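You operate a simulated robot arm through the tools that you are given. There is no shell and no other tool. Be economical: measure what you need, move in short steps, check, and stop when the job is done.

You are at the controls of a simulated robot arm. One attempt, no reset.

TASK
Press the green insert home into the bare core.
Fine: core on the press carriage, carriage pushed in; lever back up afterwards.

The check looks at the end state, three seconds after you hand in, the way a careful person would. Anything else that was tipped, shoved, dropped, spilled or broken makes it a failure.

THE ROBOT
A 7-joint arm with a two-finger gripper, fixed in place. Base frame: the origin is at the foot of the arm, x ahead of it, y to its left, z up; the work surface is at about z = 0.85. Units: m, degrees, N and s.
With the tool pointing down near the work surface it reaches from about 0.34 to 0.72 m from the base axis. Its first joint turns from -66.0 to 66.0 degrees. Payload 2.45 kg.
Tool frame: the origin (TCP) lies between the finger pads and is the grasp point; the fingertips stand 0.026 m ahead of it; z points along the fingers, y is the line along which they close. The gripper opens to 0.096 m. The gripper's body begins 0.069 m behind the TCP.
Orientation is told as [roll, pitch, yaw] about the base's x, y, z axes, in that order, counted from this pose: with the fingers straight down and closing along the base's y, the tool's x points along the base's -x, its y along +y and its z along -z.

THE INTERFACE
- The arm moves only by the tool servo_tool. Its argument "plan" is a list of rows, each a list of 7 numbers: the shift along the tool's x, y, z in cm, then the turn, a rotation vector about the tool's x, y, z in degrees, then the gripper command, from -1 (shut) to 1 (fully open), values between in proportion. In form: [[dx, dy, dz, ax, ay, az, hand], ...]. A call has 1 to 8 rows; each row is the pose to reach, as a shift and turn from the pose commanded when the call began, along the tool's axes at that moment. Each row takes 0.2 s and may step no farther than 0.05 m and 8.6 degrees from the row before; otherwise, or with a gripper value out of range, the whole call is refused. A pose out of reach is approached as far as the arm can. The call stops where the force on the tool passes 70 N (or 10 N more than at its start, if that is more) or the arm is blocked; 0.2 s more then pass. The fingers move at their own pace and stop on an object; they squeeze with about 32 N. The grip force told is the motor's: it shows also when the fingers shut on nothing. Time passes only in rows, and 0.2 s behind the last, so rows that repeat a pose let the fingers close. The reply holds the time, the measured pose of the TCP, the force on the tool along the base axes, the opening and the grip force, in the units named above and with some noise, with the torque about the TCP (base axes, N m) and any sound that the robot's microphone picked up.
- Cameras (640 x 400 px; columns grow to the right, rows downward): "scene" is fixed at [0.1787, -0.3881, 1.4369]; the picture's right is [0.71, -0.71, 0.00], its down [-0.35, -0.35, -0.87] and it looks along [0.62, 0.62, -0.49] (base axes); focal length 229 px, centre (320, 200). "wrist" rides on the gripper at [0.082, 0.003, -0.098] in the tool frame; the picture's right is [-0.04, 1.00, 0.00], its down [-0.73, -0.03, -0.68] and it looks along [-0.68, -0.03, 0.73] (tool axes); focal length 256 px, centre (320, 200). There is no depth. A picture from a camera that has moved, and an enlarged one, comes with that camera's place and axes in the base frame and with its lens. The place of the scene camera against the robot may be out by one fixed shift of up to 0.012 m in any direction.
- capture(camera): a new picture of that camera. The clock stands still meanwhile.
- zoom(camera, box): a new picture of the part [left, top, right, bottom] of that camera's present view, enlarged. The clock stands still meanwhile.
- finish_job(): hands the job in; it is judged then, once.

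Go step by step. Nothing tells you positions but the pictures and the camera data: compare them with the known pose of the tool, close in by small moves and look again before you grip or let go. The budget is 120 turns and 84 pictures, counting those below and the enlarged ones. Unless the task says otherwise, let go and move clear before handing in, and close with one line.

The tools are called after "Request:" by a JSON object that holds its "fn" and its "kwargs". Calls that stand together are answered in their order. servo_tool: Moves the arm, as the interface text tells. Its arguments: {"type":"object","properties":{"plan":{"type":"array","items":{"type":"array","items":{"type":"number"}}}},"required":["plan"]} The other tools are called the same way: capture (camera) takes a picture; zoom (camera, box) takes an enlarged picture of a part of a camera's view; finish_job () hands the job in.

At the start:

```text
clock: 0.0
tcp_pos: [0.3559, 0.0977, 1.354]
tcp_rot: [0.0, 0.0, 0.0]
wrist_force: [0.0, -0.2, -0.8]
moment: [0.0, 0.0, -0.01]
width: 0.0962
finger_force: 0.1
```

scene: 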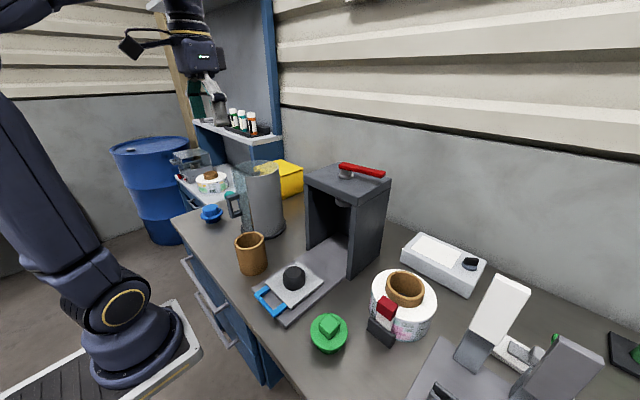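
wrist: 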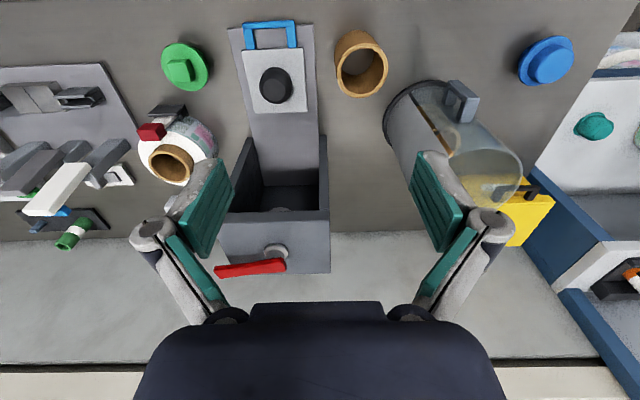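

I see the press with its carriage pulled out (blue handle) and a dark dome on it. The brown core is to its left in the picture and the green insert in front. I'll look closer first.

Request:
{"fn": "zoom", "kwargs": {"camera": "scene", "box": [220, 150, 400, 262]}}

Request:
{"fn": "zoom", "kwargs": {"camera": "scene", "box": [220, 225, 400, 360]}}

Request:
{"fn": "zoom", "kwargs": {"camera": "wrist", "box": [140, 0, 400, 280]}}

```text
3.56 times, centred on (310, 206) of scene
camera zoom: at [0.1787, -0.3881, 1.4369], right [0.71, -0.71, 0.0], down [-0.35, -0.35, -0.87], along [0.62, 0.62, -0.49], focal length 816 px, centre (356, 179)
```

zoom: 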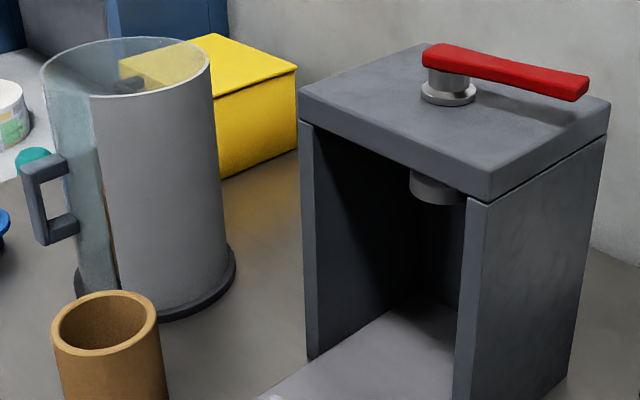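

```text
2.96 times, centred on (310, 292) of scene
camera zoom: at [0.1787, -0.3881, 1.4369], right [0.71, -0.71, 0.0], down [-0.35, -0.35, -0.87], along [0.62, 0.62, -0.49], focal length 680 px, centre (350, -74)
```

zoom: 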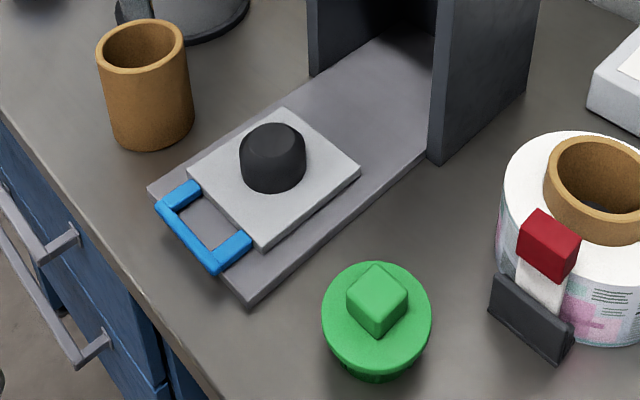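

```text
1.43 times, centred on (270, 140) of wrist
camera zoom: at [0.2749, 0.101, 1.452], right [0.04, 1.0, 0.0], down [0.73, -0.03, 0.68], along [0.68, -0.03, -0.73], focal length 366 px, centre (391, 286)
```

zoom: 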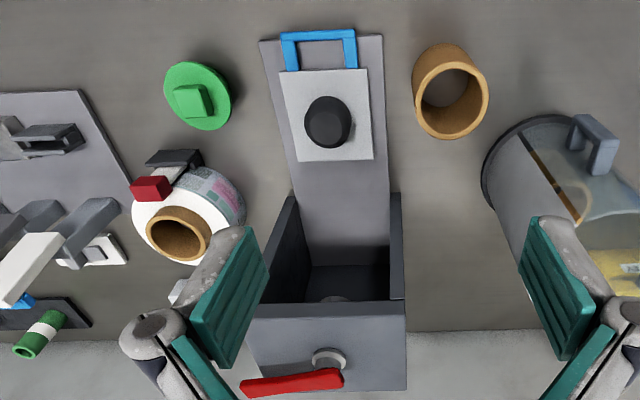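

The core looks about 9–10 cm wide, near the gripper's limit, so I may have to grip its wall. I'll move above it and measure with the wrist camera.

Request:
{"fn": "servo_tool", "kwargs": {"plan": [[-0.8, 1.2, 4.2, 0, 0, 0, 1], [-1.6, 2.4, 8.4, 0, 0, 0, 1], [-2.4, 3.6, 12.6, 0, 0, 0, 1], [-3.2, 4.8, 16.8, 0, 0, 0, 1], [-4, 6, 21, 0, 0, 0, 1], [-4.5, 7, 24, 0, 0, 0, 1], [-4.5, 7, 24, 0, 0, 0, 1]]}}

Request:
{"fn": "capture", "kwargs": {"camera": "wrist"}}

Request:
{"fn": "capture", "kwargs": {"camera": "scene"}}

```text
clock: 1.6
tcp_pos: [0.4018, 0.1659, 1.1139]
tcp_rot: [-0.1, 0.0, 0.0]
wrist_force: [0.1, -0.8, 0.2]
moment: [0.01, -0.02, 0.01]
width: 0.0959
finger_force: 0.1
```

```text
78 pictures are left
camera wrist: at [0.3207, 0.1703, 1.2105], right [0.04, 1.0, 0.0], down [0.73, -0.03, 0.68], along [0.68, -0.03, -0.73], focal length 256 px, centre (320, 200)
```

wrist: 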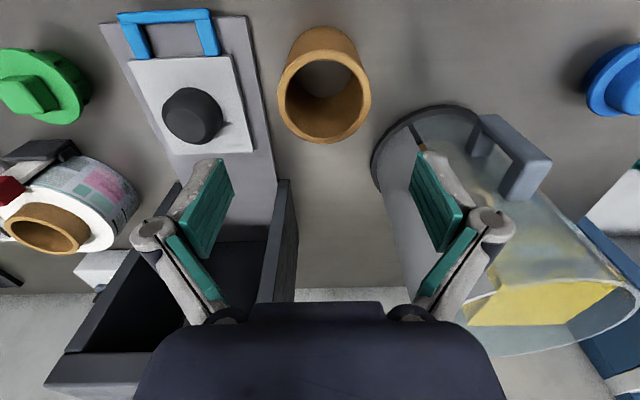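

```text
77 pictures are left
```

scene: 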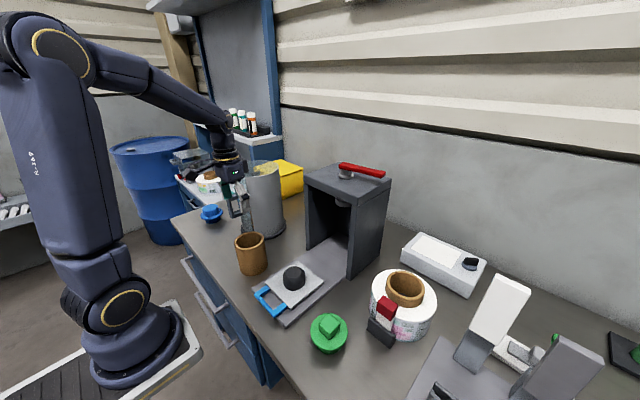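

The core stands near (0.425, 0.169) with its top around z 0.95. I'll move over its −y wall to grip that wall, then look again.

Request:
{"fn": "servo_tool", "kwargs": {"plan": [[-1.1, -2, 4, 0, 0, 0, 1], [-2.3, -4.1, 7.5, 0, 0, 0, 1], [-2.3, -4.1, 8.4, 0, 0, 0, 0], [-2.3, -4.1, 8.4, 0, 0, 0, 0]]}}

Request:
{"fn": "capture", "kwargs": {"camera": "wrist"}}

Request:
{"fn": "zoom", "kwargs": {"camera": "scene", "box": [200, 170, 330, 300]}}

```text
clock: 2.6
tcp_pos: [0.4233, 0.1257, 1.0306]
tcp_rot: [0.1, 0.0, 0.0]
wrist_force: [0.9, 0.4, -0.8]
moment: [0.01, 0.03, 0.0]
width: 0.048
finger_force: 0.0
```

```text
76 pictures are left
camera wrist: at [0.3417, 0.1297, 1.1274], right [0.04, 1.0, 0.0], down [0.73, -0.03, 0.68], along [0.68, -0.03, -0.73], focal length 256 px, centre (320, 200)
```

wrist: 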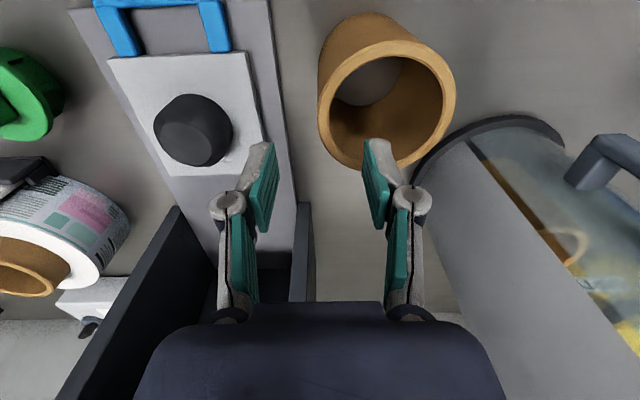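

```text
3.08 times, centred on (265, 235) of scene
camera zoom: at [0.1787, -0.3881, 1.4369], right [0.71, -0.71, 0.0], down [-0.35, -0.35, -0.87], along [0.62, 0.62, -0.49], focal length 706 px, centre (489, 92)
```

zoom: 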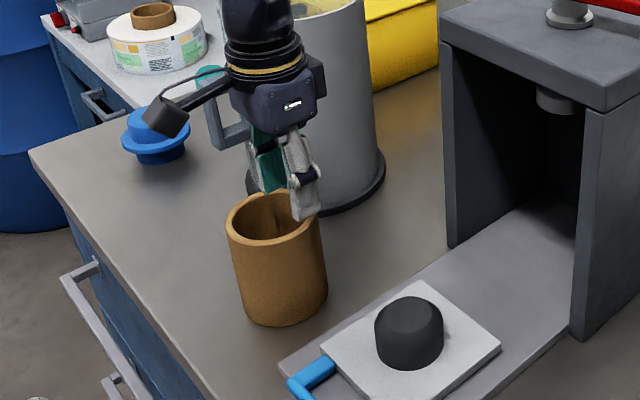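

The core is about 0.094 m wide with a wall near 8 mm. Its −y wall centre is at (0.421, 0.1285) and its top is at 0.957. I'll lower with the fingers straddling the wall.

Request:
{"fn": "servo_tool", "kwargs": {"plan": [[0.2, 0.3, 3, 0, 0, 0, 0], [0.2, 0.3, 6, 0, 0, 0, 0], [0.2, 0.3, 7.5, 0, 0, 0, 0], [0.2, 0.3, 9, 0, 0, 0, 0]]}}

Request:
{"fn": "capture", "kwargs": {"camera": "wrist"}}

Request:
{"fn": "zoom", "kwargs": {"camera": "scene", "box": [200, 170, 330, 300]}}

```text
clock: 3.6
tcp_pos: [0.4228, 0.1277, 0.941]
tcp_rot: [0.0, 0.0, 0.1]
wrist_force: [-0.6, 0.3, 0.9]
moment: [0.03, 0.0, -0.01]
width: 0.0481
finger_force: 0.0
```

```text
74 pictures are left
camera wrist: at [0.3412, 0.1327, 1.0376], right [0.04, 1.0, 0.0], down [0.73, -0.03, 0.68], along [0.68, -0.03, -0.73], focal length 256 px, centre (320, 200)
```

wrist: 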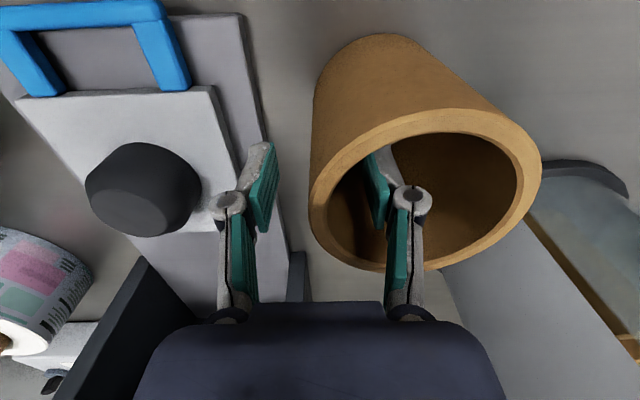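

```text
3.08 times, centred on (265, 235) of scene
camera zoom: at [0.1787, -0.3881, 1.4369], right [0.71, -0.71, 0.0], down [-0.35, -0.35, -0.87], along [0.62, 0.62, -0.49], focal length 706 px, centre (489, 92)
```

zoom: 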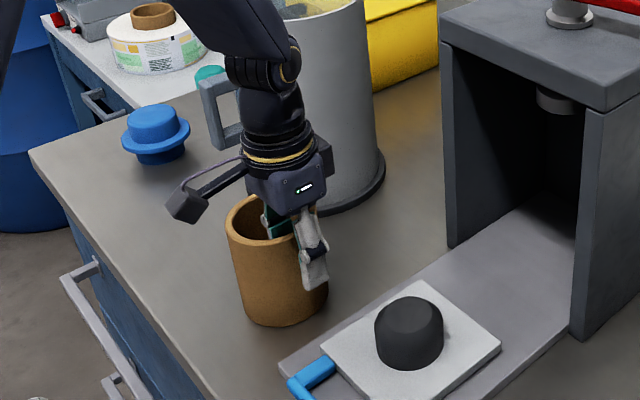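

The fingers straddle the −y wall properly. Closing on it, then checking.

Request:
{"fn": "servo_tool", "kwargs": {"plan": [[0.3, 0.1, 0, 0, 0, 0, -0.4], [0.3, 0.1, 0, 0, 0, 0, -1], [0.3, 0.1, 0, 0, 0, 0, -1], [0.3, 0.1, 0, 0, 0, 0, -1], [0.3, 0.1, 0, 0, 0, 0, -1]]}}

Request:
{"fn": "servo_tool", "kwargs": {"plan": [[0, 0, -1, 0, 0, 0, -1], [0, 0, -3, 0, 0, 0, -1], [0, 0, -6, 0, 0, 0, -1], [0, 0, -8.5, 0, 0, 0, -1], [0, 0, -8.5, 0, 0, 0, -1]]}}

Request:
{"fn": "capture", "kwargs": {"camera": "wrist"}}

Request:
{"fn": "capture", "kwargs": {"camera": "scene"}}

```text
clock: 4.8
tcp_pos: [0.4184, 0.13, 0.9417]
tcp_rot: [0.0, -0.1, 0.0]
wrist_force: [-0.4, 0.7, 1.0]
moment: [-0.01, 0.01, 0.0]
width: 0.0092
finger_force: 32.0
```

```text
clock: 6.0
tcp_pos: [0.4186, 0.1309, 1.0267]
tcp_rot: [0.1, 0.0, 0.0]
wrist_force: [0.5, 0.4, -1.3]
moment: [-0.05, -0.02, -0.01]
width: 0.0091
finger_force: 31.4
```

```text
72 pictures are left
camera wrist: at [0.3389, 0.1343, 1.1231], right [0.04, 1.0, 0.0], down [0.73, -0.03, 0.68], along [0.68, -0.03, -0.73], focal length 256 px, centre (320, 200)
```

wrist: 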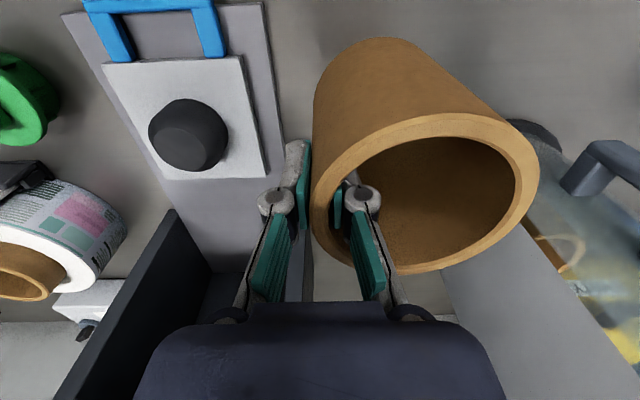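

```text
71 pictures are left
```

scene: 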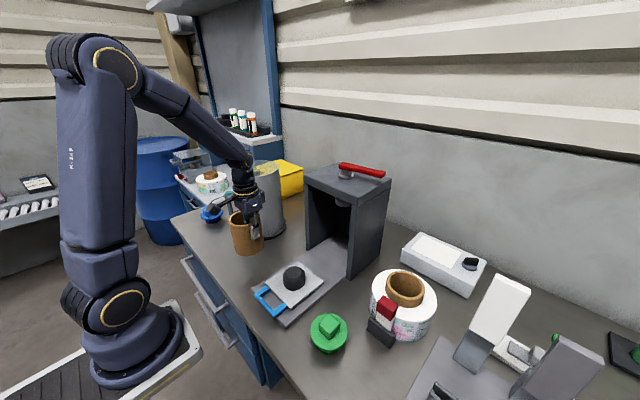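

The core is held at TCP + (0.003, 0.043). I'll move nearer the dome and measure it precisely.

Request:
{"fn": "servo_tool", "kwargs": {"plan": [[0.8, -2.5, -3, 0, 0, 0, -1], [1, -5, -5, 0, 0, 0, -1], [1, -7, -5, 0, 0, 0, -1], [1, -7, -5, 0, 0, 0, -1]]}}

Request:
{"fn": "capture", "kwargs": {"camera": "wrist"}}

Request:
{"fn": "zoom", "kwargs": {"camera": "wrist", "box": [180, 20, 340, 180]}}

Request:
{"fn": "zoom", "kwargs": {"camera": "scene", "box": [240, 240, 350, 350]}}

```text
clock: 7.0
tcp_pos: [0.41, 0.0592, 1.0776]
tcp_rot: [0.0, 0.0, -0.1]
wrist_force: [-0.6, 0.1, -0.6]
moment: [-0.07, 0.01, 0.01]
width: 0.0091
finger_force: 32.0
```

```text
70 pictures are left
camera wrist: at [0.3284, 0.0635, 1.1742], right [0.04, 1.0, 0.0], down [0.73, -0.03, 0.68], along [0.68, -0.03, -0.73], focal length 256 px, centre (320, 200)
```

wrist: 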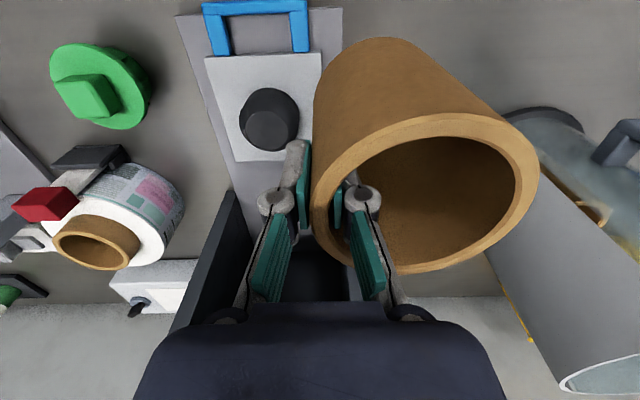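

```text
2.50 times, centred on (260, 100) of wrist
camera zoom: at [0.3284, 0.0635, 1.1742], right [0.04, 1.0, 0.0], down [0.73, -0.03, 0.68], along [0.68, -0.03, -0.73], focal length 640 px, centre (470, 450)
```

zoom: 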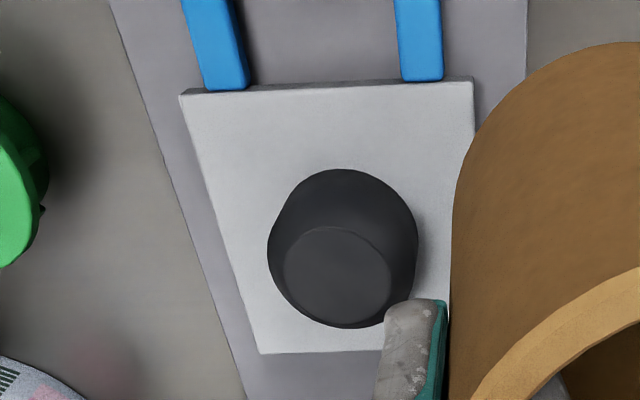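

```text
3.64 times, centred on (295, 295) of scene
camera zoom: at [0.1787, -0.3881, 1.4369], right [0.71, -0.71, 0.0], down [-0.35, -0.35, -0.87], along [0.62, 0.62, -0.49], focal length 834 px, centre (411, -146)
```

zoom: 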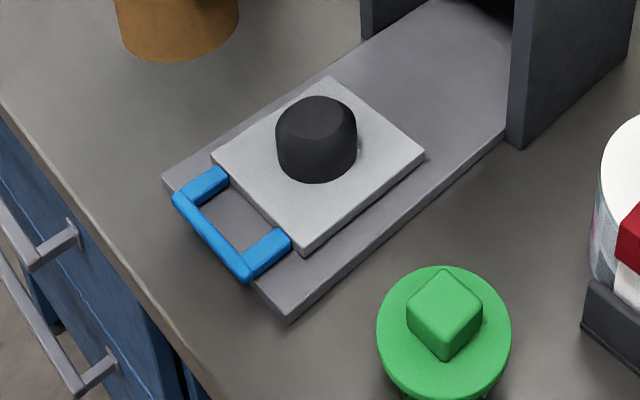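

The peg is tapered, centred near (0.462, −0.001), with its top at about z 0.92. I'll bring the core above it at the current height and look.

Request:
{"fn": "servo_tool", "kwargs": {"plan": [[-1.6, -3.5, 0, 0, 0, 0, -1], [-3.2, -7, 0, 0, 0, 0, -1], [-4.9, -10.3, 0, 0, 0, 0, -1], [-4.9, -10.3, 2.5, 0, 0, 0, -1], [-4.9, -10.3, 4, 0, 0, 0, -1], [-4.9, -10.3, 4, 0, 0, 0, -1]]}}

Request:
{"fn": "capture", "kwargs": {"camera": "wrist"}}

Request:
{"fn": "zoom", "kwargs": {"camera": "scene", "box": [220, 190, 370, 340]}}

```text
clock: 8.4
tcp_pos: [0.4592, -0.0432, 1.0378]
tcp_rot: [0.0, 0.0, 0.0]
wrist_force: [-0.8, -0.2, -0.6]
moment: [-0.05, 0.03, -0.01]
width: 0.0092
finger_force: 32.3
```

```text
67 pictures are left
camera wrist: at [0.3774, -0.0397, 1.1341], right [0.04, 1.0, 0.0], down [0.73, -0.03, 0.68], along [0.68, -0.03, -0.73], focal length 256 px, centre (320, 200)
```

wrist: 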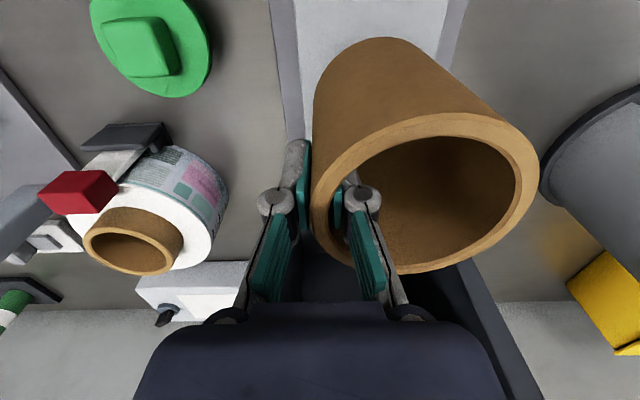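

```text
2.67 times, centred on (295, 265) of scene
camera zoom: at [0.1787, -0.3881, 1.4369], right [0.71, -0.71, 0.0], down [-0.35, -0.35, -0.87], along [0.62, 0.62, -0.49], focal length 612 px, centre (387, 27)
```

zoom: 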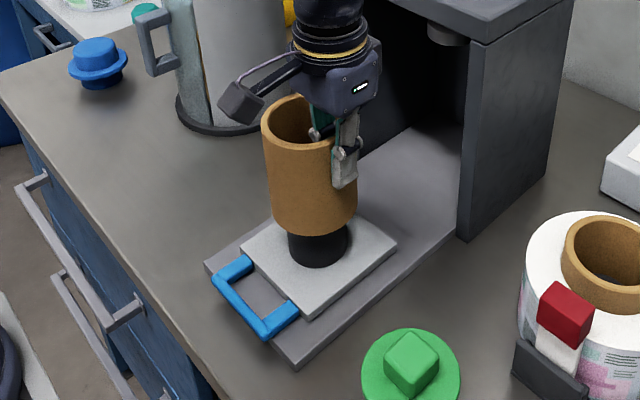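

From the scene camera the core lines up with the peg. Lowering in small steps.

Request:
{"fn": "servo_tool", "kwargs": {"plan": [[0, 0, 1.5, 0, 0, 0, -1], [0, 0, 2.5, 0, 0, 0, -1], [0, 0, 3.3, 0, 0, 0, -1], [0, 0, 4, 0, 0, 0, -1], [0, 0, 4.5, 0, 0, 0, -1], [0, 0, 4.5, 0, 0, 0, -1]]}}

Request:
{"fn": "zoom", "kwargs": {"camera": "scene", "box": [220, 190, 370, 340]}}

```text
clock: 9.8
tcp_pos: [0.4578, -0.044, 0.9907]
tcp_rot: [-0.1, 0.0, 0.1]
wrist_force: [0.5, -0.4, -1.2]
moment: [-0.1, 0.01, -0.02]
width: 0.0091
finger_force: 32.4
```

```text
2.67 times, centred on (295, 265) of scene
camera zoom: at [0.1787, -0.3881, 1.4369], right [0.71, -0.71, 0.0], down [-0.35, -0.35, -0.87], along [0.62, 0.62, -0.49], focal length 612 px, centre (387, 27)
```

zoom: 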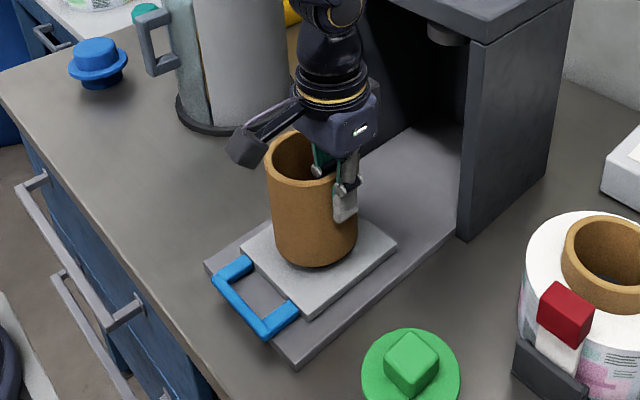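

It is going over the peg freely, with about a centimetre left. Continuing gently until it touches.

Request:
{"fn": "servo_tool", "kwargs": {"plan": [[0, 0, 0.5, 0, 0, 0, -1], [0, 0, 0.9, 0, 0, 0, -1], [0, 0, 1.2, 0, 0, 0, -1], [0, 0, 1.5, 0, 0, 0, -1], [0, 0, 1.5, 0, 0, 0, -1]]}}

Request:
{"fn": "zoom", "kwargs": {"camera": "scene", "box": [250, 220, 340, 310]}}

```text
clock: 11.0
tcp_pos: [0.457, -0.0419, 0.9765]
tcp_rot: [-0.1, 0.0, 0.1]
wrist_force: [0.2, 0.1, -1.6]
moment: [-0.07, 0.01, 0.03]
width: 0.009
finger_force: 32.3
```

```text
4.44 times, centred on (295, 265) of scene
camera zoom: at [0.1787, -0.3881, 1.4369], right [0.71, -0.71, 0.0], down [-0.35, -0.35, -0.87], along [0.62, 0.62, -0.49], focal length 1019 px, centre (431, -89)
```

zoom: 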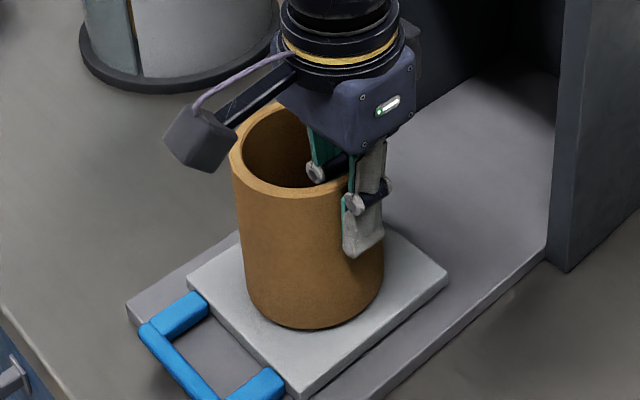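

Request:
{"fn": "servo_tool", "kwargs": {"plan": [[0, 0, 0.3, 0, 0, 0, -1], [0, 0, 0.6, 0, 0, 0, -1], [0, 0, 0.9, 0, 0, 0, -1], [0, 0, 0.9, 0, 0, 0, -1]]}}

Request:
{"fn": "zoom", "kwargs": {"camera": "scene", "box": [250, 220, 340, 310]}}

```text
clock: 12.0
tcp_pos: [0.4584, -0.043, 0.9671]
tcp_rot: [0.0, -0.3, -0.2]
wrist_force: [1.5, -4.3, 30.8]
moment: [-0.12, -0.24, -0.05]
width: 0.0092
finger_force: 31.6
```

```text
4.44 times, centred on (295, 265) of scene
camera zoom: at [0.1783, -0.3881, 1.4369], right [0.71, -0.71, 0.0], down [-0.35, -0.35, -0.87], along [0.62, 0.62, -0.49], focal length 1019 px, centre (431, -89)
```

zoom: 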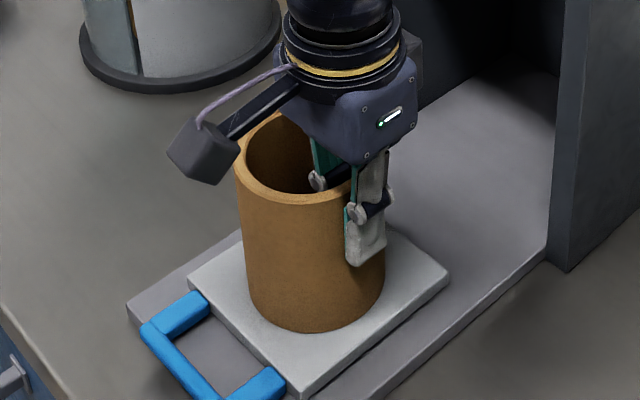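

The core is seated (contact at about 31 N). I'll ease off, open a little and rise clear.

Request:
{"fn": "servo_tool", "kwargs": {"plan": [[0, 0, -0.2, 0, 0, 0, -1], [0, 0, -0.2, 0, 0, 0, -0.3], [0, 0, -0.2, 0, 0, 0, -0.2], [0, 0, -0.2, 0, 0, 0, -0.2], [0, 0, -2.5, 0, 0, 0, -0.2], [0, 0, -6, 0, 0, 0, -0.2], [0, 0, -10, 0, 0, 0, -0.2]]}}

Request:
{"fn": "capture", "kwargs": {"camera": "wrist"}}

Request:
{"fn": "capture", "kwargs": {"camera": "scene"}}

```text
clock: 13.6
tcp_pos: [0.4592, -0.0412, 1.0673]
tcp_rot: [0.0, 0.1, 0.0]
wrist_force: [-1.0, 0.5, 0.0]
moment: [0.02, 0.01, 0.01]
width: 0.0381
finger_force: 0.1
```

```text
62 pictures are left
camera wrist: at [0.3787, -0.0377, 1.1643], right [0.04, 1.0, 0.0], down [0.73, -0.03, 0.68], along [0.68, -0.03, -0.73], focal length 256 px, centre (320, 200)
```

wrist: 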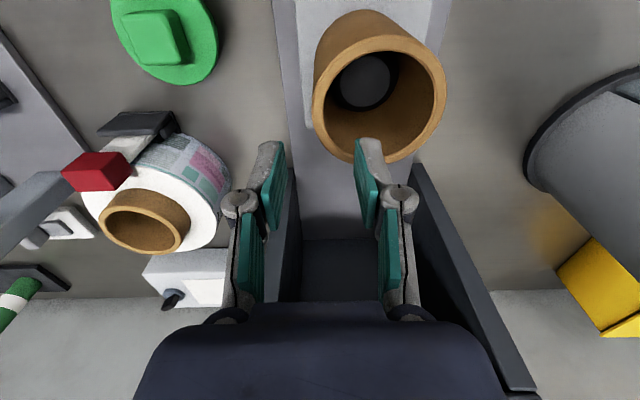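

```text
61 pictures are left
```

scene: 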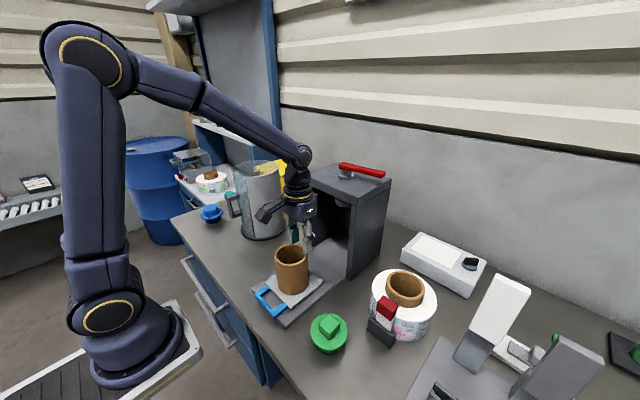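

The core stands seated near (0.460, 0.000) with its top at about z 0.983. Next I'll view the green insert from above.

Request:
{"fn": "servo_tool", "kwargs": {"plan": [[1.5, -3, 0, 0, 0, 0, 1], [3, -7, 0, 0, 0, 0, 1], [4.5, -11, 0, 0, 0, 0, 1], [5.5, -14.4, 0, 0, 0, 0, 1], [5.5, -14.4, 0, 0, 0, 0, 1]]}}

Request:
{"fn": "capture", "kwargs": {"camera": "wrist"}}

Request:
{"fn": "zoom", "kwargs": {"camera": "scene", "box": [270, 290, 390, 400]}}

```text
clock: 14.8
tcp_pos: [0.4027, -0.1852, 1.0687]
tcp_rot: [0.0, 0.0, 0.0]
wrist_force: [-0.6, -0.2, -0.1]
moment: [0.0, -0.01, 0.02]
width: 0.0958
finger_force: 0.0
```

```text
60 pictures are left
camera wrist: at [0.3216, -0.1813, 1.1655], right [0.04, 1.0, 0.0], down [0.73, -0.03, 0.68], along [0.68, -0.03, -0.73], focal length 256 px, centre (320, 200)
```

wrist: 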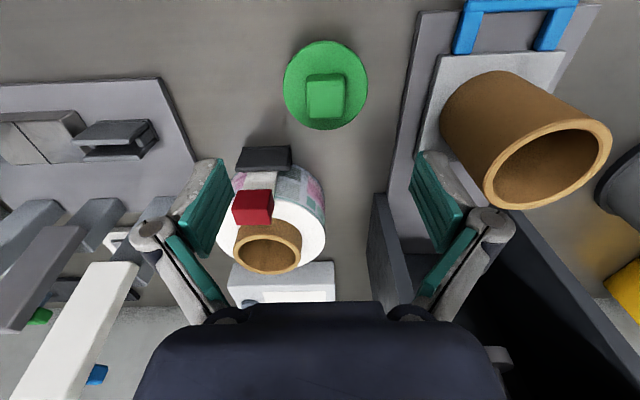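

```text
3.64 times, centred on (330, 345) of scene
camera zoom: at [0.1787, -0.3881, 1.4369], right [0.71, -0.71, 0.0], down [-0.35, -0.35, -0.87], along [0.62, 0.62, -0.49], focal length 834 px, centre (284, -327)
```

zoom: 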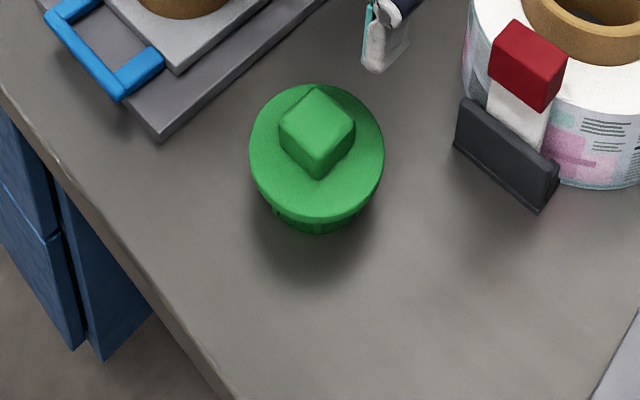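

The green insert stands upright near (0.420, −0.180) with its square knob aligned to my axes. I'll lower partway and check the heights.

Request:
{"fn": "servo_tool", "kwargs": {"plan": [[-0.8, 0.4, 3, 0, 0, 0, 0.5], [-1.8, 0.4, 6, 0, 0, 0, 0.5], [-1.8, 0.4, 9, 0, 0, 0, 0.5], [-1.8, 0.4, 11, 0, 0, 0, 0.5], [-1.8, 0.4, 11, 0, 0, 0, 0.5]]}}

Request:
{"fn": "capture", "kwargs": {"camera": "wrist"}}

Request:
{"fn": "zoom", "kwargs": {"camera": "scene", "box": [270, 290, 390, 400]}}

```text
clock: 16.0
tcp_pos: [0.4204, -0.1821, 0.9572]
tcp_rot: [-0.1, 0.0, -0.1]
wrist_force: [0.1, 0.4, -0.9]
moment: [-0.01, -0.01, 0.0]
width: 0.072
finger_force: 0.1
```

```text
58 pictures are left
camera wrist: at [0.3388, -0.1785, 1.0546], right [0.04, 1.0, 0.0], down [0.73, -0.03, 0.68], along [0.68, -0.03, -0.73], focal length 256 px, centre (320, 200)
```

wrist: 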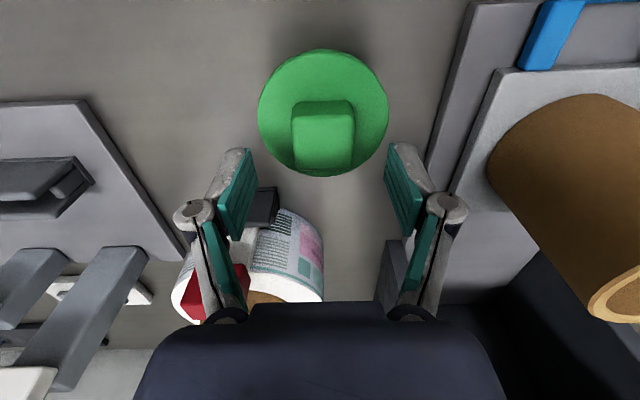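

```text
3.64 times, centred on (330, 345) of scene
camera zoom: at [0.1787, -0.3881, 1.4369], right [0.71, -0.71, 0.0], down [-0.35, -0.35, -0.87], along [0.62, 0.62, -0.49], focal length 834 px, centre (284, -327)
```

zoom: 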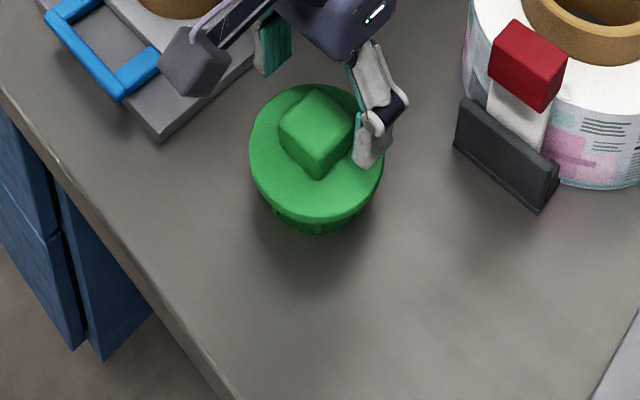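

The flange top is at z ≈ 0.888 and the knob top at ≈ 0.914, with the knob centred near (0.420, −0.180). I'll lower around the knob and grip it.

Request:
{"fn": "servo_tool", "kwargs": {"plan": [[0, 0.2, 1.5, 0, 0, 0, 0.5], [0, 0.2, 3, 0, 0, 0, 0.5], [0, 0.2, 3.7, 0, 0, 0, 0.5], [0, 0.2, 3.7, 0, 0, 0, -0.2], [0, 0.2, 3.7, 0, 0, 0, -1], [0, 0.2, 3.7, 0, 0, 0, -1], [0, 0.2, 3.7, 0, 0, 0, -1], [0, 0.2, 3.7, 0, 0, 0, -1]]}}

Request:
{"fn": "zoom", "kwargs": {"camera": "scene", "box": [270, 290, 390, 400]}}

```text
clock: 17.8
tcp_pos: [0.4201, -0.1797, 0.9208]
tcp_rot: [-0.1, -0.1, 0.1]
wrist_force: [0.8, -0.2, 0.0]
moment: [0.01, 0.01, -0.01]
width: 0.0369
finger_force: 31.3
```

```text
3.64 times, centred on (330, 345) of scene
camera zoom: at [0.1787, -0.3881, 1.4369], right [0.71, -0.71, 0.0], down [-0.35, -0.35, -0.87], along [0.62, 0.62, -0.49], focal length 834 px, centre (284, -327)
```

zoom: 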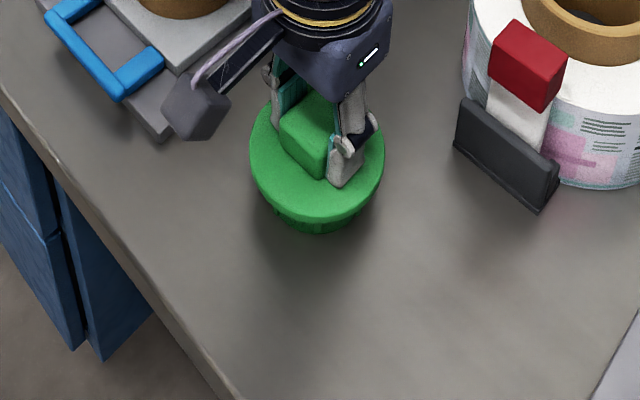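

The knob is held (0.037 wide). Lifting and carrying it to just above the core.

Request:
{"fn": "servo_tool", "kwargs": {"plan": [[0, 0, -2, 0, 0, 0, -1], [0, 0, -6, 0, 0, 0, -1], [0, 0, -10.5, 0, 0, 0, -1], [0, 0, -15, 0, 0, 0, -1], [0, 4, -17, 0, 0, 0, -1], [0, 8, -17, 0, 0, 0, -1], [0, 8, -17, 0, 0, 0, -1]]}}

Request:
{"fn": "capture", "kwargs": {"camera": "wrist"}}

Request:
{"fn": "capture", "kwargs": {"camera": "scene"}}

```text
clock: 19.4
tcp_pos: [0.4218, -0.1004, 1.0917]
tcp_rot: [0.0, 0.0, -0.2]
wrist_force: [-0.5, -0.4, -0.4]
moment: [-0.01, 0.01, 0.03]
width: 0.0374
finger_force: 31.8
```

```text
55 pictures are left
camera wrist: at [0.3412, -0.0962, 1.1882], right [0.04, 1.0, 0.0], down [0.73, -0.03, 0.68], along [0.68, -0.03, -0.73], focal length 256 px, centre (320, 200)
```

wrist: 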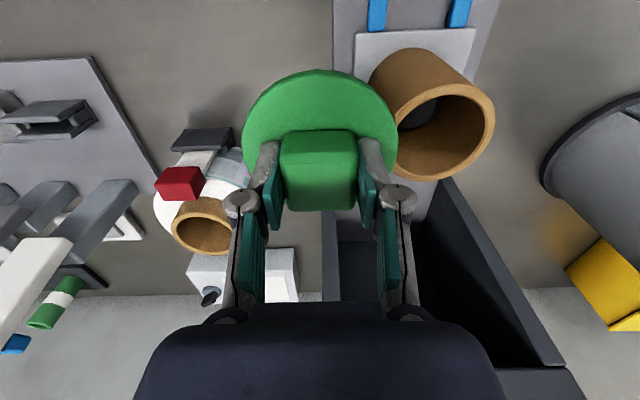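

```text
54 pictures are left
```

scene: 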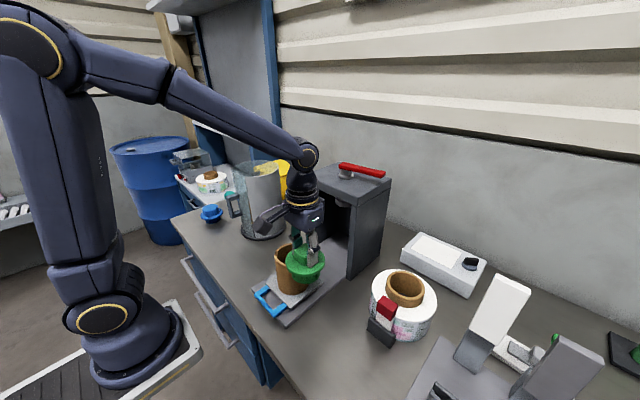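

The core centre rechecks at (0.460, −0.001). Moving the insert right above it.

Request:
{"fn": "servo_tool", "kwargs": {"plan": [[-1, 3.5, 0, 0, 0, 0, -1], [-2.5, 7, 0, 0, 0, 0, -1], [-3.8, 10, 0, 0, 0, 0, -1], [-3.8, 10, 0, 0, 0, 0, -1], [-3.8, 10, 2.5, 0, 0, 0, -1], [-3.8, 10, 2.5, 0, 0, 0, -1]]}}

Request:
{"fn": "zoom", "kwargs": {"camera": "scene", "box": [240, 210, 350, 310]}}

Request:
{"fn": "capture", "kwargs": {"camera": "wrist"}}

```text
clock: 20.8
tcp_pos: [0.4576, -0.0014, 1.0654]
tcp_rot: [0.0, 0.0, -0.1]
wrist_force: [0.0, 0.1, -0.5]
moment: [0.0, -0.01, 0.01]
width: 0.037
finger_force: 31.8
```

```text
4.00 times, centred on (295, 260) of scene
camera zoom: at [0.1787, -0.3881, 1.4369], right [0.71, -0.71, 0.0], down [-0.35, -0.35, -0.87], along [0.62, 0.62, -0.49], focal length 917 px, centre (420, -40)
```

zoom: 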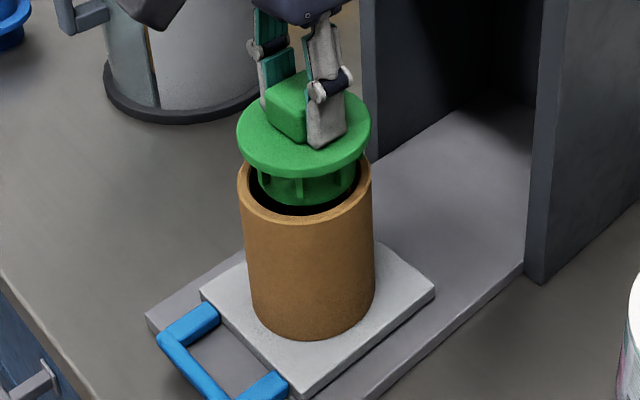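

```text
52 pictures are left
camera wrist: at [0.3776, 0.0031, 1.1618], right [0.04, 1.0, 0.0], down [0.73, -0.03, 0.68], along [0.68, -0.03, -0.73], focal length 256 px, centre (320, 200)
```

wrist: 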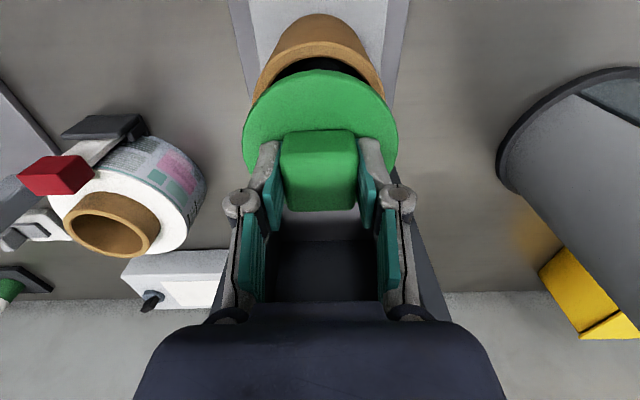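

Alignment looks good in both views. Lowering gently until the plug takes hold in the mouth of the core.

Request:
{"fn": "servo_tool", "kwargs": {"plan": [[-0.1, 0, 0.7, 0, 0, 0, -1], [-0.1, 0, 1.2, 0, 0, 0, -1], [-0.1, 0, 1.6, 0, 0, 0, -1], [-0.1, 0, 2, 0, 0, 0, -1], [-0.1, 0, 2, 0, 0, 0, -1]]}}

Request:
{"fn": "zoom", "kwargs": {"camera": "scene", "box": [240, 210, 350, 310]}}

```text
clock: 21.9
tcp_pos: [0.4646, -0.0005, 1.0514]
tcp_rot: [0.0, -1.0, 0.0]
wrist_force: [0.1, 0.3, 8.1]
moment: [0.02, 0.3, 0.06]
width: 0.037
finger_force: 32.1
stopped in row 5: the force on the tool passed its limit at 76 N (the readings are from after the stop); the commanded pose is now the measured one
```

```text
4.00 times, centred on (295, 260) of scene
camera zoom: at [0.1786, -0.3881, 1.4369], right [0.71, -0.71, 0.0], down [-0.35, -0.35, -0.87], along [0.62, 0.62, -0.49], focal length 917 px, centre (420, -40)
```

zoom: 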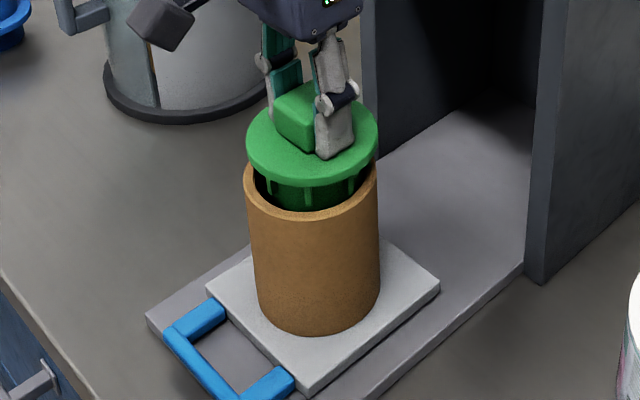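

The plug has touched the rim and the carriage slid a few mm inward with it. I'll check the alignment closely before going on.

Request:
{"fn": "zoom", "kwargs": {"camera": "scene", "box": [270, 225, 320, 270]}}

Request:
{"fn": "capture", "kwargs": {"camera": "wrist"}}

```text
8.89 times, centred on (295, 248) of scene
camera zoom: at [0.1786, -0.3881, 1.4369], right [0.71, -0.71, 0.0], down [-0.35, -0.35, -0.87], along [0.62, 0.62, -0.49], focal length 2039 px, centre (542, -222)
```

zoom: 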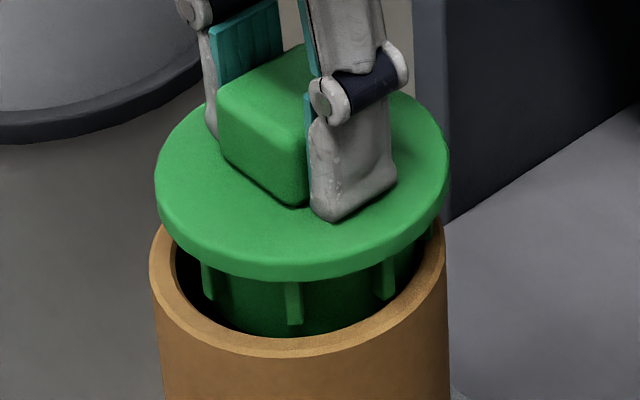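

```text
49 pictures are left
camera wrist: at [0.3816, 0.0036, 1.1468], right [0.04, 1.0, 0.0], down [0.72, -0.03, 0.69], along [0.69, -0.03, -0.72], focal length 256 px, centre (320, 200)
```

wrist: 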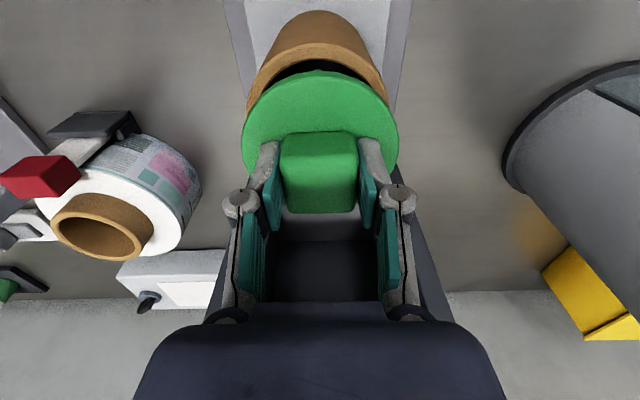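

The insert looks about 2 mm off toward +x/−y and tilted 1°. I'll back up slightly, straighten, shift and try again gently.

Request:
{"fn": "servo_tool", "kwargs": {"plan": [[0, 0, -0.6, 0, 0, 0, -1], [0, 0, -0.6, 0, 1, 0, -1], [0.15, 0.15, -0.6, 0, 1, 0, -1], [0.15, 0.15, -0.3, 0, 1, 0, -1], [0.15, 0.15, 0, 0, 1, 0, -1], [0.15, 0.15, 0, 0, 1, 0, -1]]}}

Request:
{"fn": "zoom", "kwargs": {"camera": "scene", "box": [270, 225, 320, 270]}}

Request:
{"fn": "zoom", "kwargs": {"camera": "wrist", "box": [220, 0, 420, 120]}}

```text
clock: 23.3
tcp_pos: [0.4644, 0.0001, 1.0524]
tcp_rot: [0.0, -0.3, 0.1]
wrist_force: [-0.7, -0.4, 20.7]
moment: [-0.03, -0.79, 0.03]
width: 0.0373
finger_force: 32.1
```

```text
8.89 times, centred on (295, 248) of scene
camera zoom: at [0.1784, -0.3881, 1.437], right [0.71, -0.71, 0.0], down [-0.35, -0.35, -0.87], along [0.62, 0.62, -0.49], focal length 2039 px, centre (542, -222)
```

zoom: 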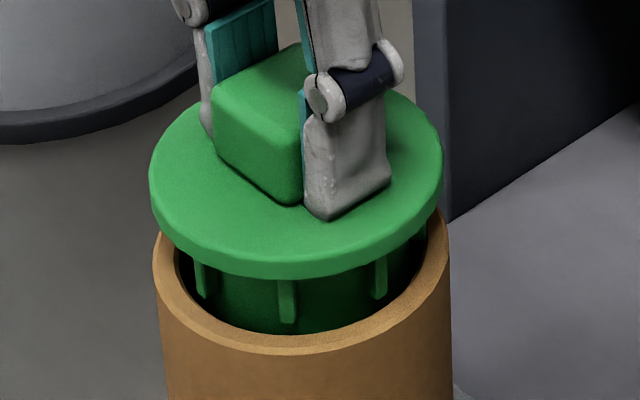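

```text
3.20 times, centred on (320, 60) of wrist
camera zoom: at [0.3822, 0.0052, 1.1483], right [0.04, 1.0, 0.0], down [0.73, -0.03, 0.68], along [0.68, -0.03, -0.73], focal length 819 px, centre (320, 648)
```

zoom: 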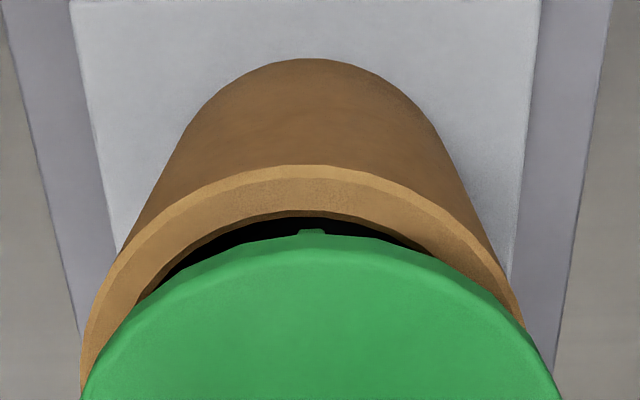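

Contact torque now comes from the other side, so the plug seems to rest all round on tight ribs. I'll press a little more with the tool level to seat the lead-in and see if it goes deeper.

Request:
{"fn": "servo_tool", "kwargs": {"plan": [[0, 0, 0.05, 0, 0, 0, -1], [0, 0, 0.1, 0, 0, 0, -1], [0, 0, 0.15, 0, 0, 0, -1], [0, 0, 0.15, 0, 0, 0, -1]]}}

Request:
{"fn": "zoom", "kwargs": {"camera": "scene", "box": [270, 225, 320, 270]}}

```text
clock: 24.3
tcp_pos: [0.4623, 0.001, 1.051]
tcp_rot: [0.0, -0.3, 0.0]
wrist_force: [0.0, -0.9, 47.7]
moment: [-0.03, 0.24, 0.04]
width: 0.0371
finger_force: 32.0
```

```text
8.89 times, centred on (295, 248) of scene
camera zoom: at [0.1779, -0.3881, 1.437], right [0.71, -0.71, 0.0], down [-0.35, -0.35, -0.87], along [0.62, 0.62, -0.49], focal length 2039 px, centre (542, -222)
```

zoom: 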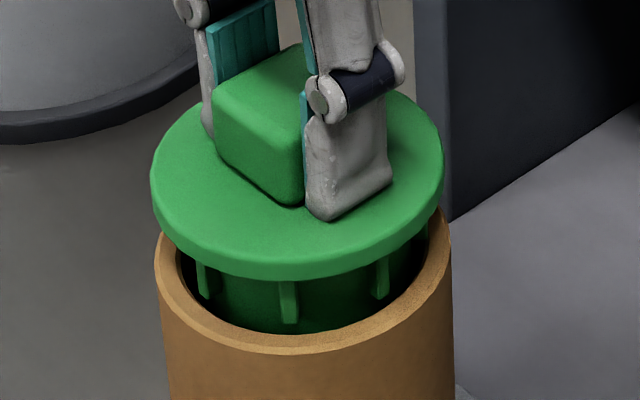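

The load is now centred (torque near zero at 48 N) and the plug's lead sits in the core mouth, ribs on the rim. I'll ease off, release and look.

Request:
{"fn": "servo_tool", "kwargs": {"plan": [[0, 0, -0.15, 0, 0, 0, -1], [0, 0, -0.2, 0, 0, 0, -0.1], [0, 0, -0.2, 0, 0, 0, 0.1], [0, 0, -0.2, 0, 0, 0, 0.3], [0, 0, -3, 0, 0, 0, 0.3], [0, 0, -6, 0, 0, 0, 0.3], [2, 0, -8, 0, 0, 0, 0.3]]}}

Request:
{"fn": "zoom", "kwargs": {"camera": "scene", "box": [240, 210, 350, 310]}}

Request:
{"fn": "capture", "kwargs": {"camera": "wrist"}}

```text
clock: 25.9
tcp_pos: [0.4413, 0.0012, 1.1299]
tcp_rot: [-0.1, 0.0, -0.1]
wrist_force: [-0.2, 0.2, 0.5]
moment: [0.01, 0.0, 0.01]
width: 0.0625
finger_force: 0.1
```

```text
4.00 times, centred on (295, 260) of scene
camera zoom: at [0.1787, -0.3881, 1.4369], right [0.71, -0.71, 0.0], down [-0.35, -0.35, -0.87], along [0.62, 0.62, -0.49], focal length 917 px, centre (420, -40)
```

zoom: 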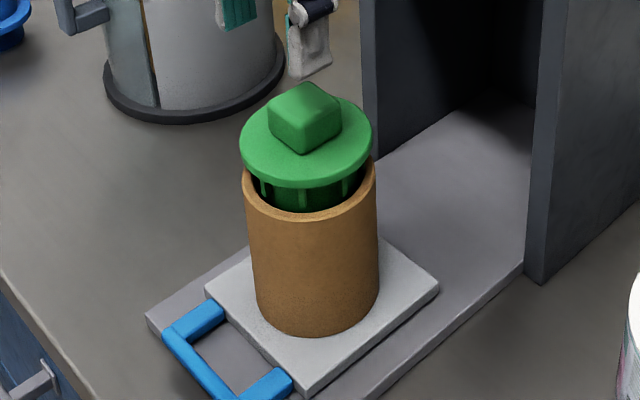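

```text
44 pictures are left
camera wrist: at [0.3609, 0.0057, 1.2261], right [0.04, 1.0, 0.0], down [0.73, -0.03, 0.68], along [0.68, -0.03, -0.73], focal length 256 px, centre (320, 200)
```

wrist: 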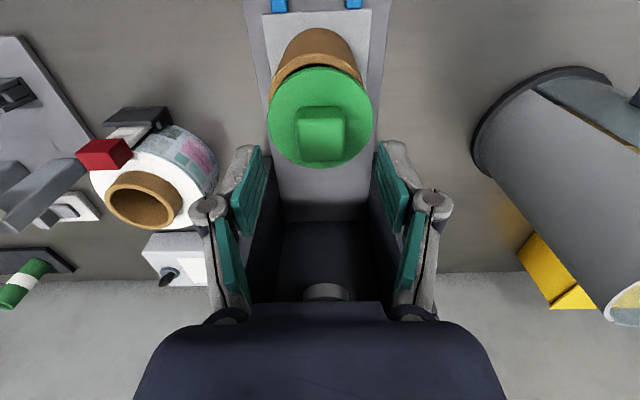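

The insert sits stably on the core. Next I'll push the carriage by its handle: I'll move behind the blue bar with the fingers closed and check where it is.

Request:
{"fn": "servo_tool", "kwargs": {"plan": [[3, 0, 0, 0, 0, 0, -1], [6.5, 0, 0, 0, 0, 0, -1], [10, 0, 0, 0, 0, 0, -1], [10, 0, 4, 0, 0, 0, -1], [10, 0, 8.5, 0, 0, 0, -1], [10, 0, 13, 0, 0, 0, -1], [10, 0, 17.5, 0, 0, 0, -1], [10, 0, 17.5, 0, 0, 0, -1]]}}

Request:
{"fn": "capture", "kwargs": {"camera": "wrist"}}

Request:
{"fn": "zoom", "kwargs": {"camera": "scene", "box": [220, 220, 350, 340]}}

```text
clock: 27.7
tcp_pos: [0.3423, 0.0002, 0.9535]
tcp_rot: [0.1, -0.1, -0.1]
wrist_force: [-0.4, -0.1, 1.0]
moment: [0.02, 0.02, 0.05]
width: 0.0003
finger_force: 28.2
```

```text
43 pictures are left
camera wrist: at [0.2614, 0.0047, 1.0501], right [0.04, 1.0, 0.0], down [0.73, -0.03, 0.68], along [0.68, -0.03, -0.73], focal length 256 px, centre (320, 200)
```

wrist: 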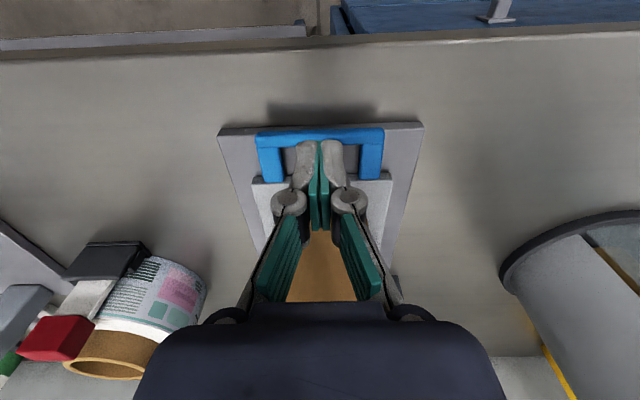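

```text
3.33 times, centred on (285, 280) of scene
camera zoom: at [0.1787, -0.3881, 1.4369], right [0.71, -0.71, 0.0], down [-0.35, -0.35, -0.87], along [0.62, 0.62, -0.49], focal length 764 px, centre (437, -67)
```

zoom: 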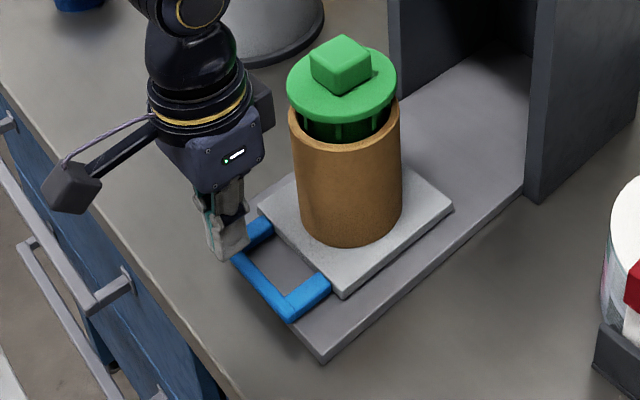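

The bar's rear edge is near x 0.348, so I need the TCP at about 0.33. I'll test whether the arm reaches that.

Request:
{"fn": "servo_tool", "kwargs": {"plan": [[0.7, 0, 0, 0, 0, 0, -1], [1.4, 0, 0, 0, 0, 0, -1], [1.4, 0, 0, 0, 0, 0, -1]]}}

```text
clock: 28.5
tcp_pos: [0.3378, 0.0004, 0.9531]
tcp_rot: [0.0, 0.2, -0.2]
wrist_force: [-0.6, -0.5, -0.1]
moment: [-0.01, 0.0, 0.0]
width: 0.0
finger_force: 28.3
out of reach, approached as far as the arm can: row 1, 2, 3
```

The arm stops at x ≈ 0.338, which is not quite behind the bar. Instead I'll turn the hand 90° and grip the bar across x for the first few centimetres.

Request:
{"fn": "servo_tool", "kwargs": {"plan": [[-0.3, 0, 0, 0, 0, 8.5, -1], [-0.7, 0, 0, 0, 0, 17, -1], [-1, 0, 0, 0, 0, 25.5, -1], [-1.4, 0, 0, 0, 0, 34, -1], [-1.7, 0, 0, 0, 0, 42.5, -1], [-1.7, 0, 0, 0, 0, 51, -1], [-1.7, 0, 0, 0, 0, 59.5, -1], [-1.7, 0, 0, 0, 0, 68, -1]]}}

```text
clock: 30.3
tcp_pos: [0.3547, 0.0009, 0.954]
tcp_rot: [0.1, 0.0, -68.2]
wrist_force: [1.0, 0.4, -0.4]
moment: [0.0, -0.03, -0.01]
width: 0.0
finger_force: 28.5
```

Request:
{"fn": "servo_tool", "kwargs": {"plan": [[0, 0, 0, 0, 0, 7.4, -0.2], [0, 0, 0, 0, 0, 14.8, 0], [0, 0, 0, 0, 0, 22, 0], [0, 0, 0, 0, 0, 22, 0]]}}

Request:
{"fn": "capture", "kwargs": {"camera": "wrist"}}

Request:
{"fn": "zoom", "kwargs": {"camera": "scene", "box": [220, 220, 350, 340]}}

```text
clock: 31.3
tcp_pos: [0.3542, 0.0012, 0.9551]
tcp_rot: [0.0, 0.0, -90.0]
wrist_force: [-0.4, 0.7, -0.1]
moment: [0.0, -0.02, 0.04]
width: 0.0482
finger_force: 0.0
```

```text
41 pictures are left
camera wrist: at [0.3588, 0.0836, 1.0514], right [1.0, -0.04, 0.0], down [-0.03, -0.73, 0.68], along [-0.03, -0.68, -0.73], focal length 256 px, centre (320, 200)
```

wrist: 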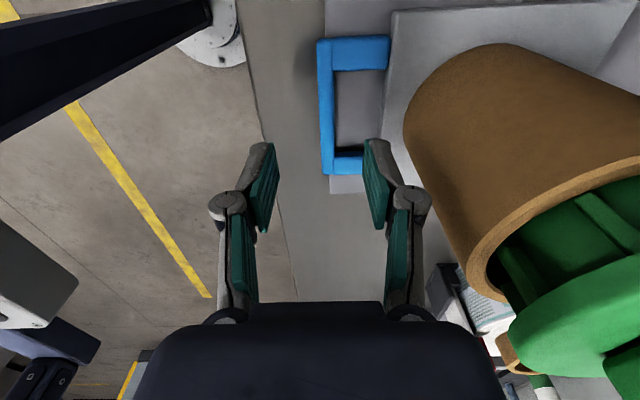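

```text
3.33 times, centred on (285, 280) of scene
camera zoom: at [0.1787, -0.3881, 1.4369], right [0.71, -0.71, 0.0], down [-0.35, -0.35, -0.87], along [0.62, 0.62, -0.49], focal length 764 px, centre (437, -67)
```

zoom: 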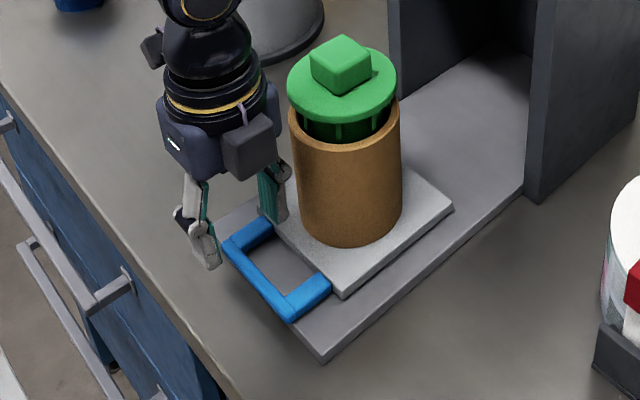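

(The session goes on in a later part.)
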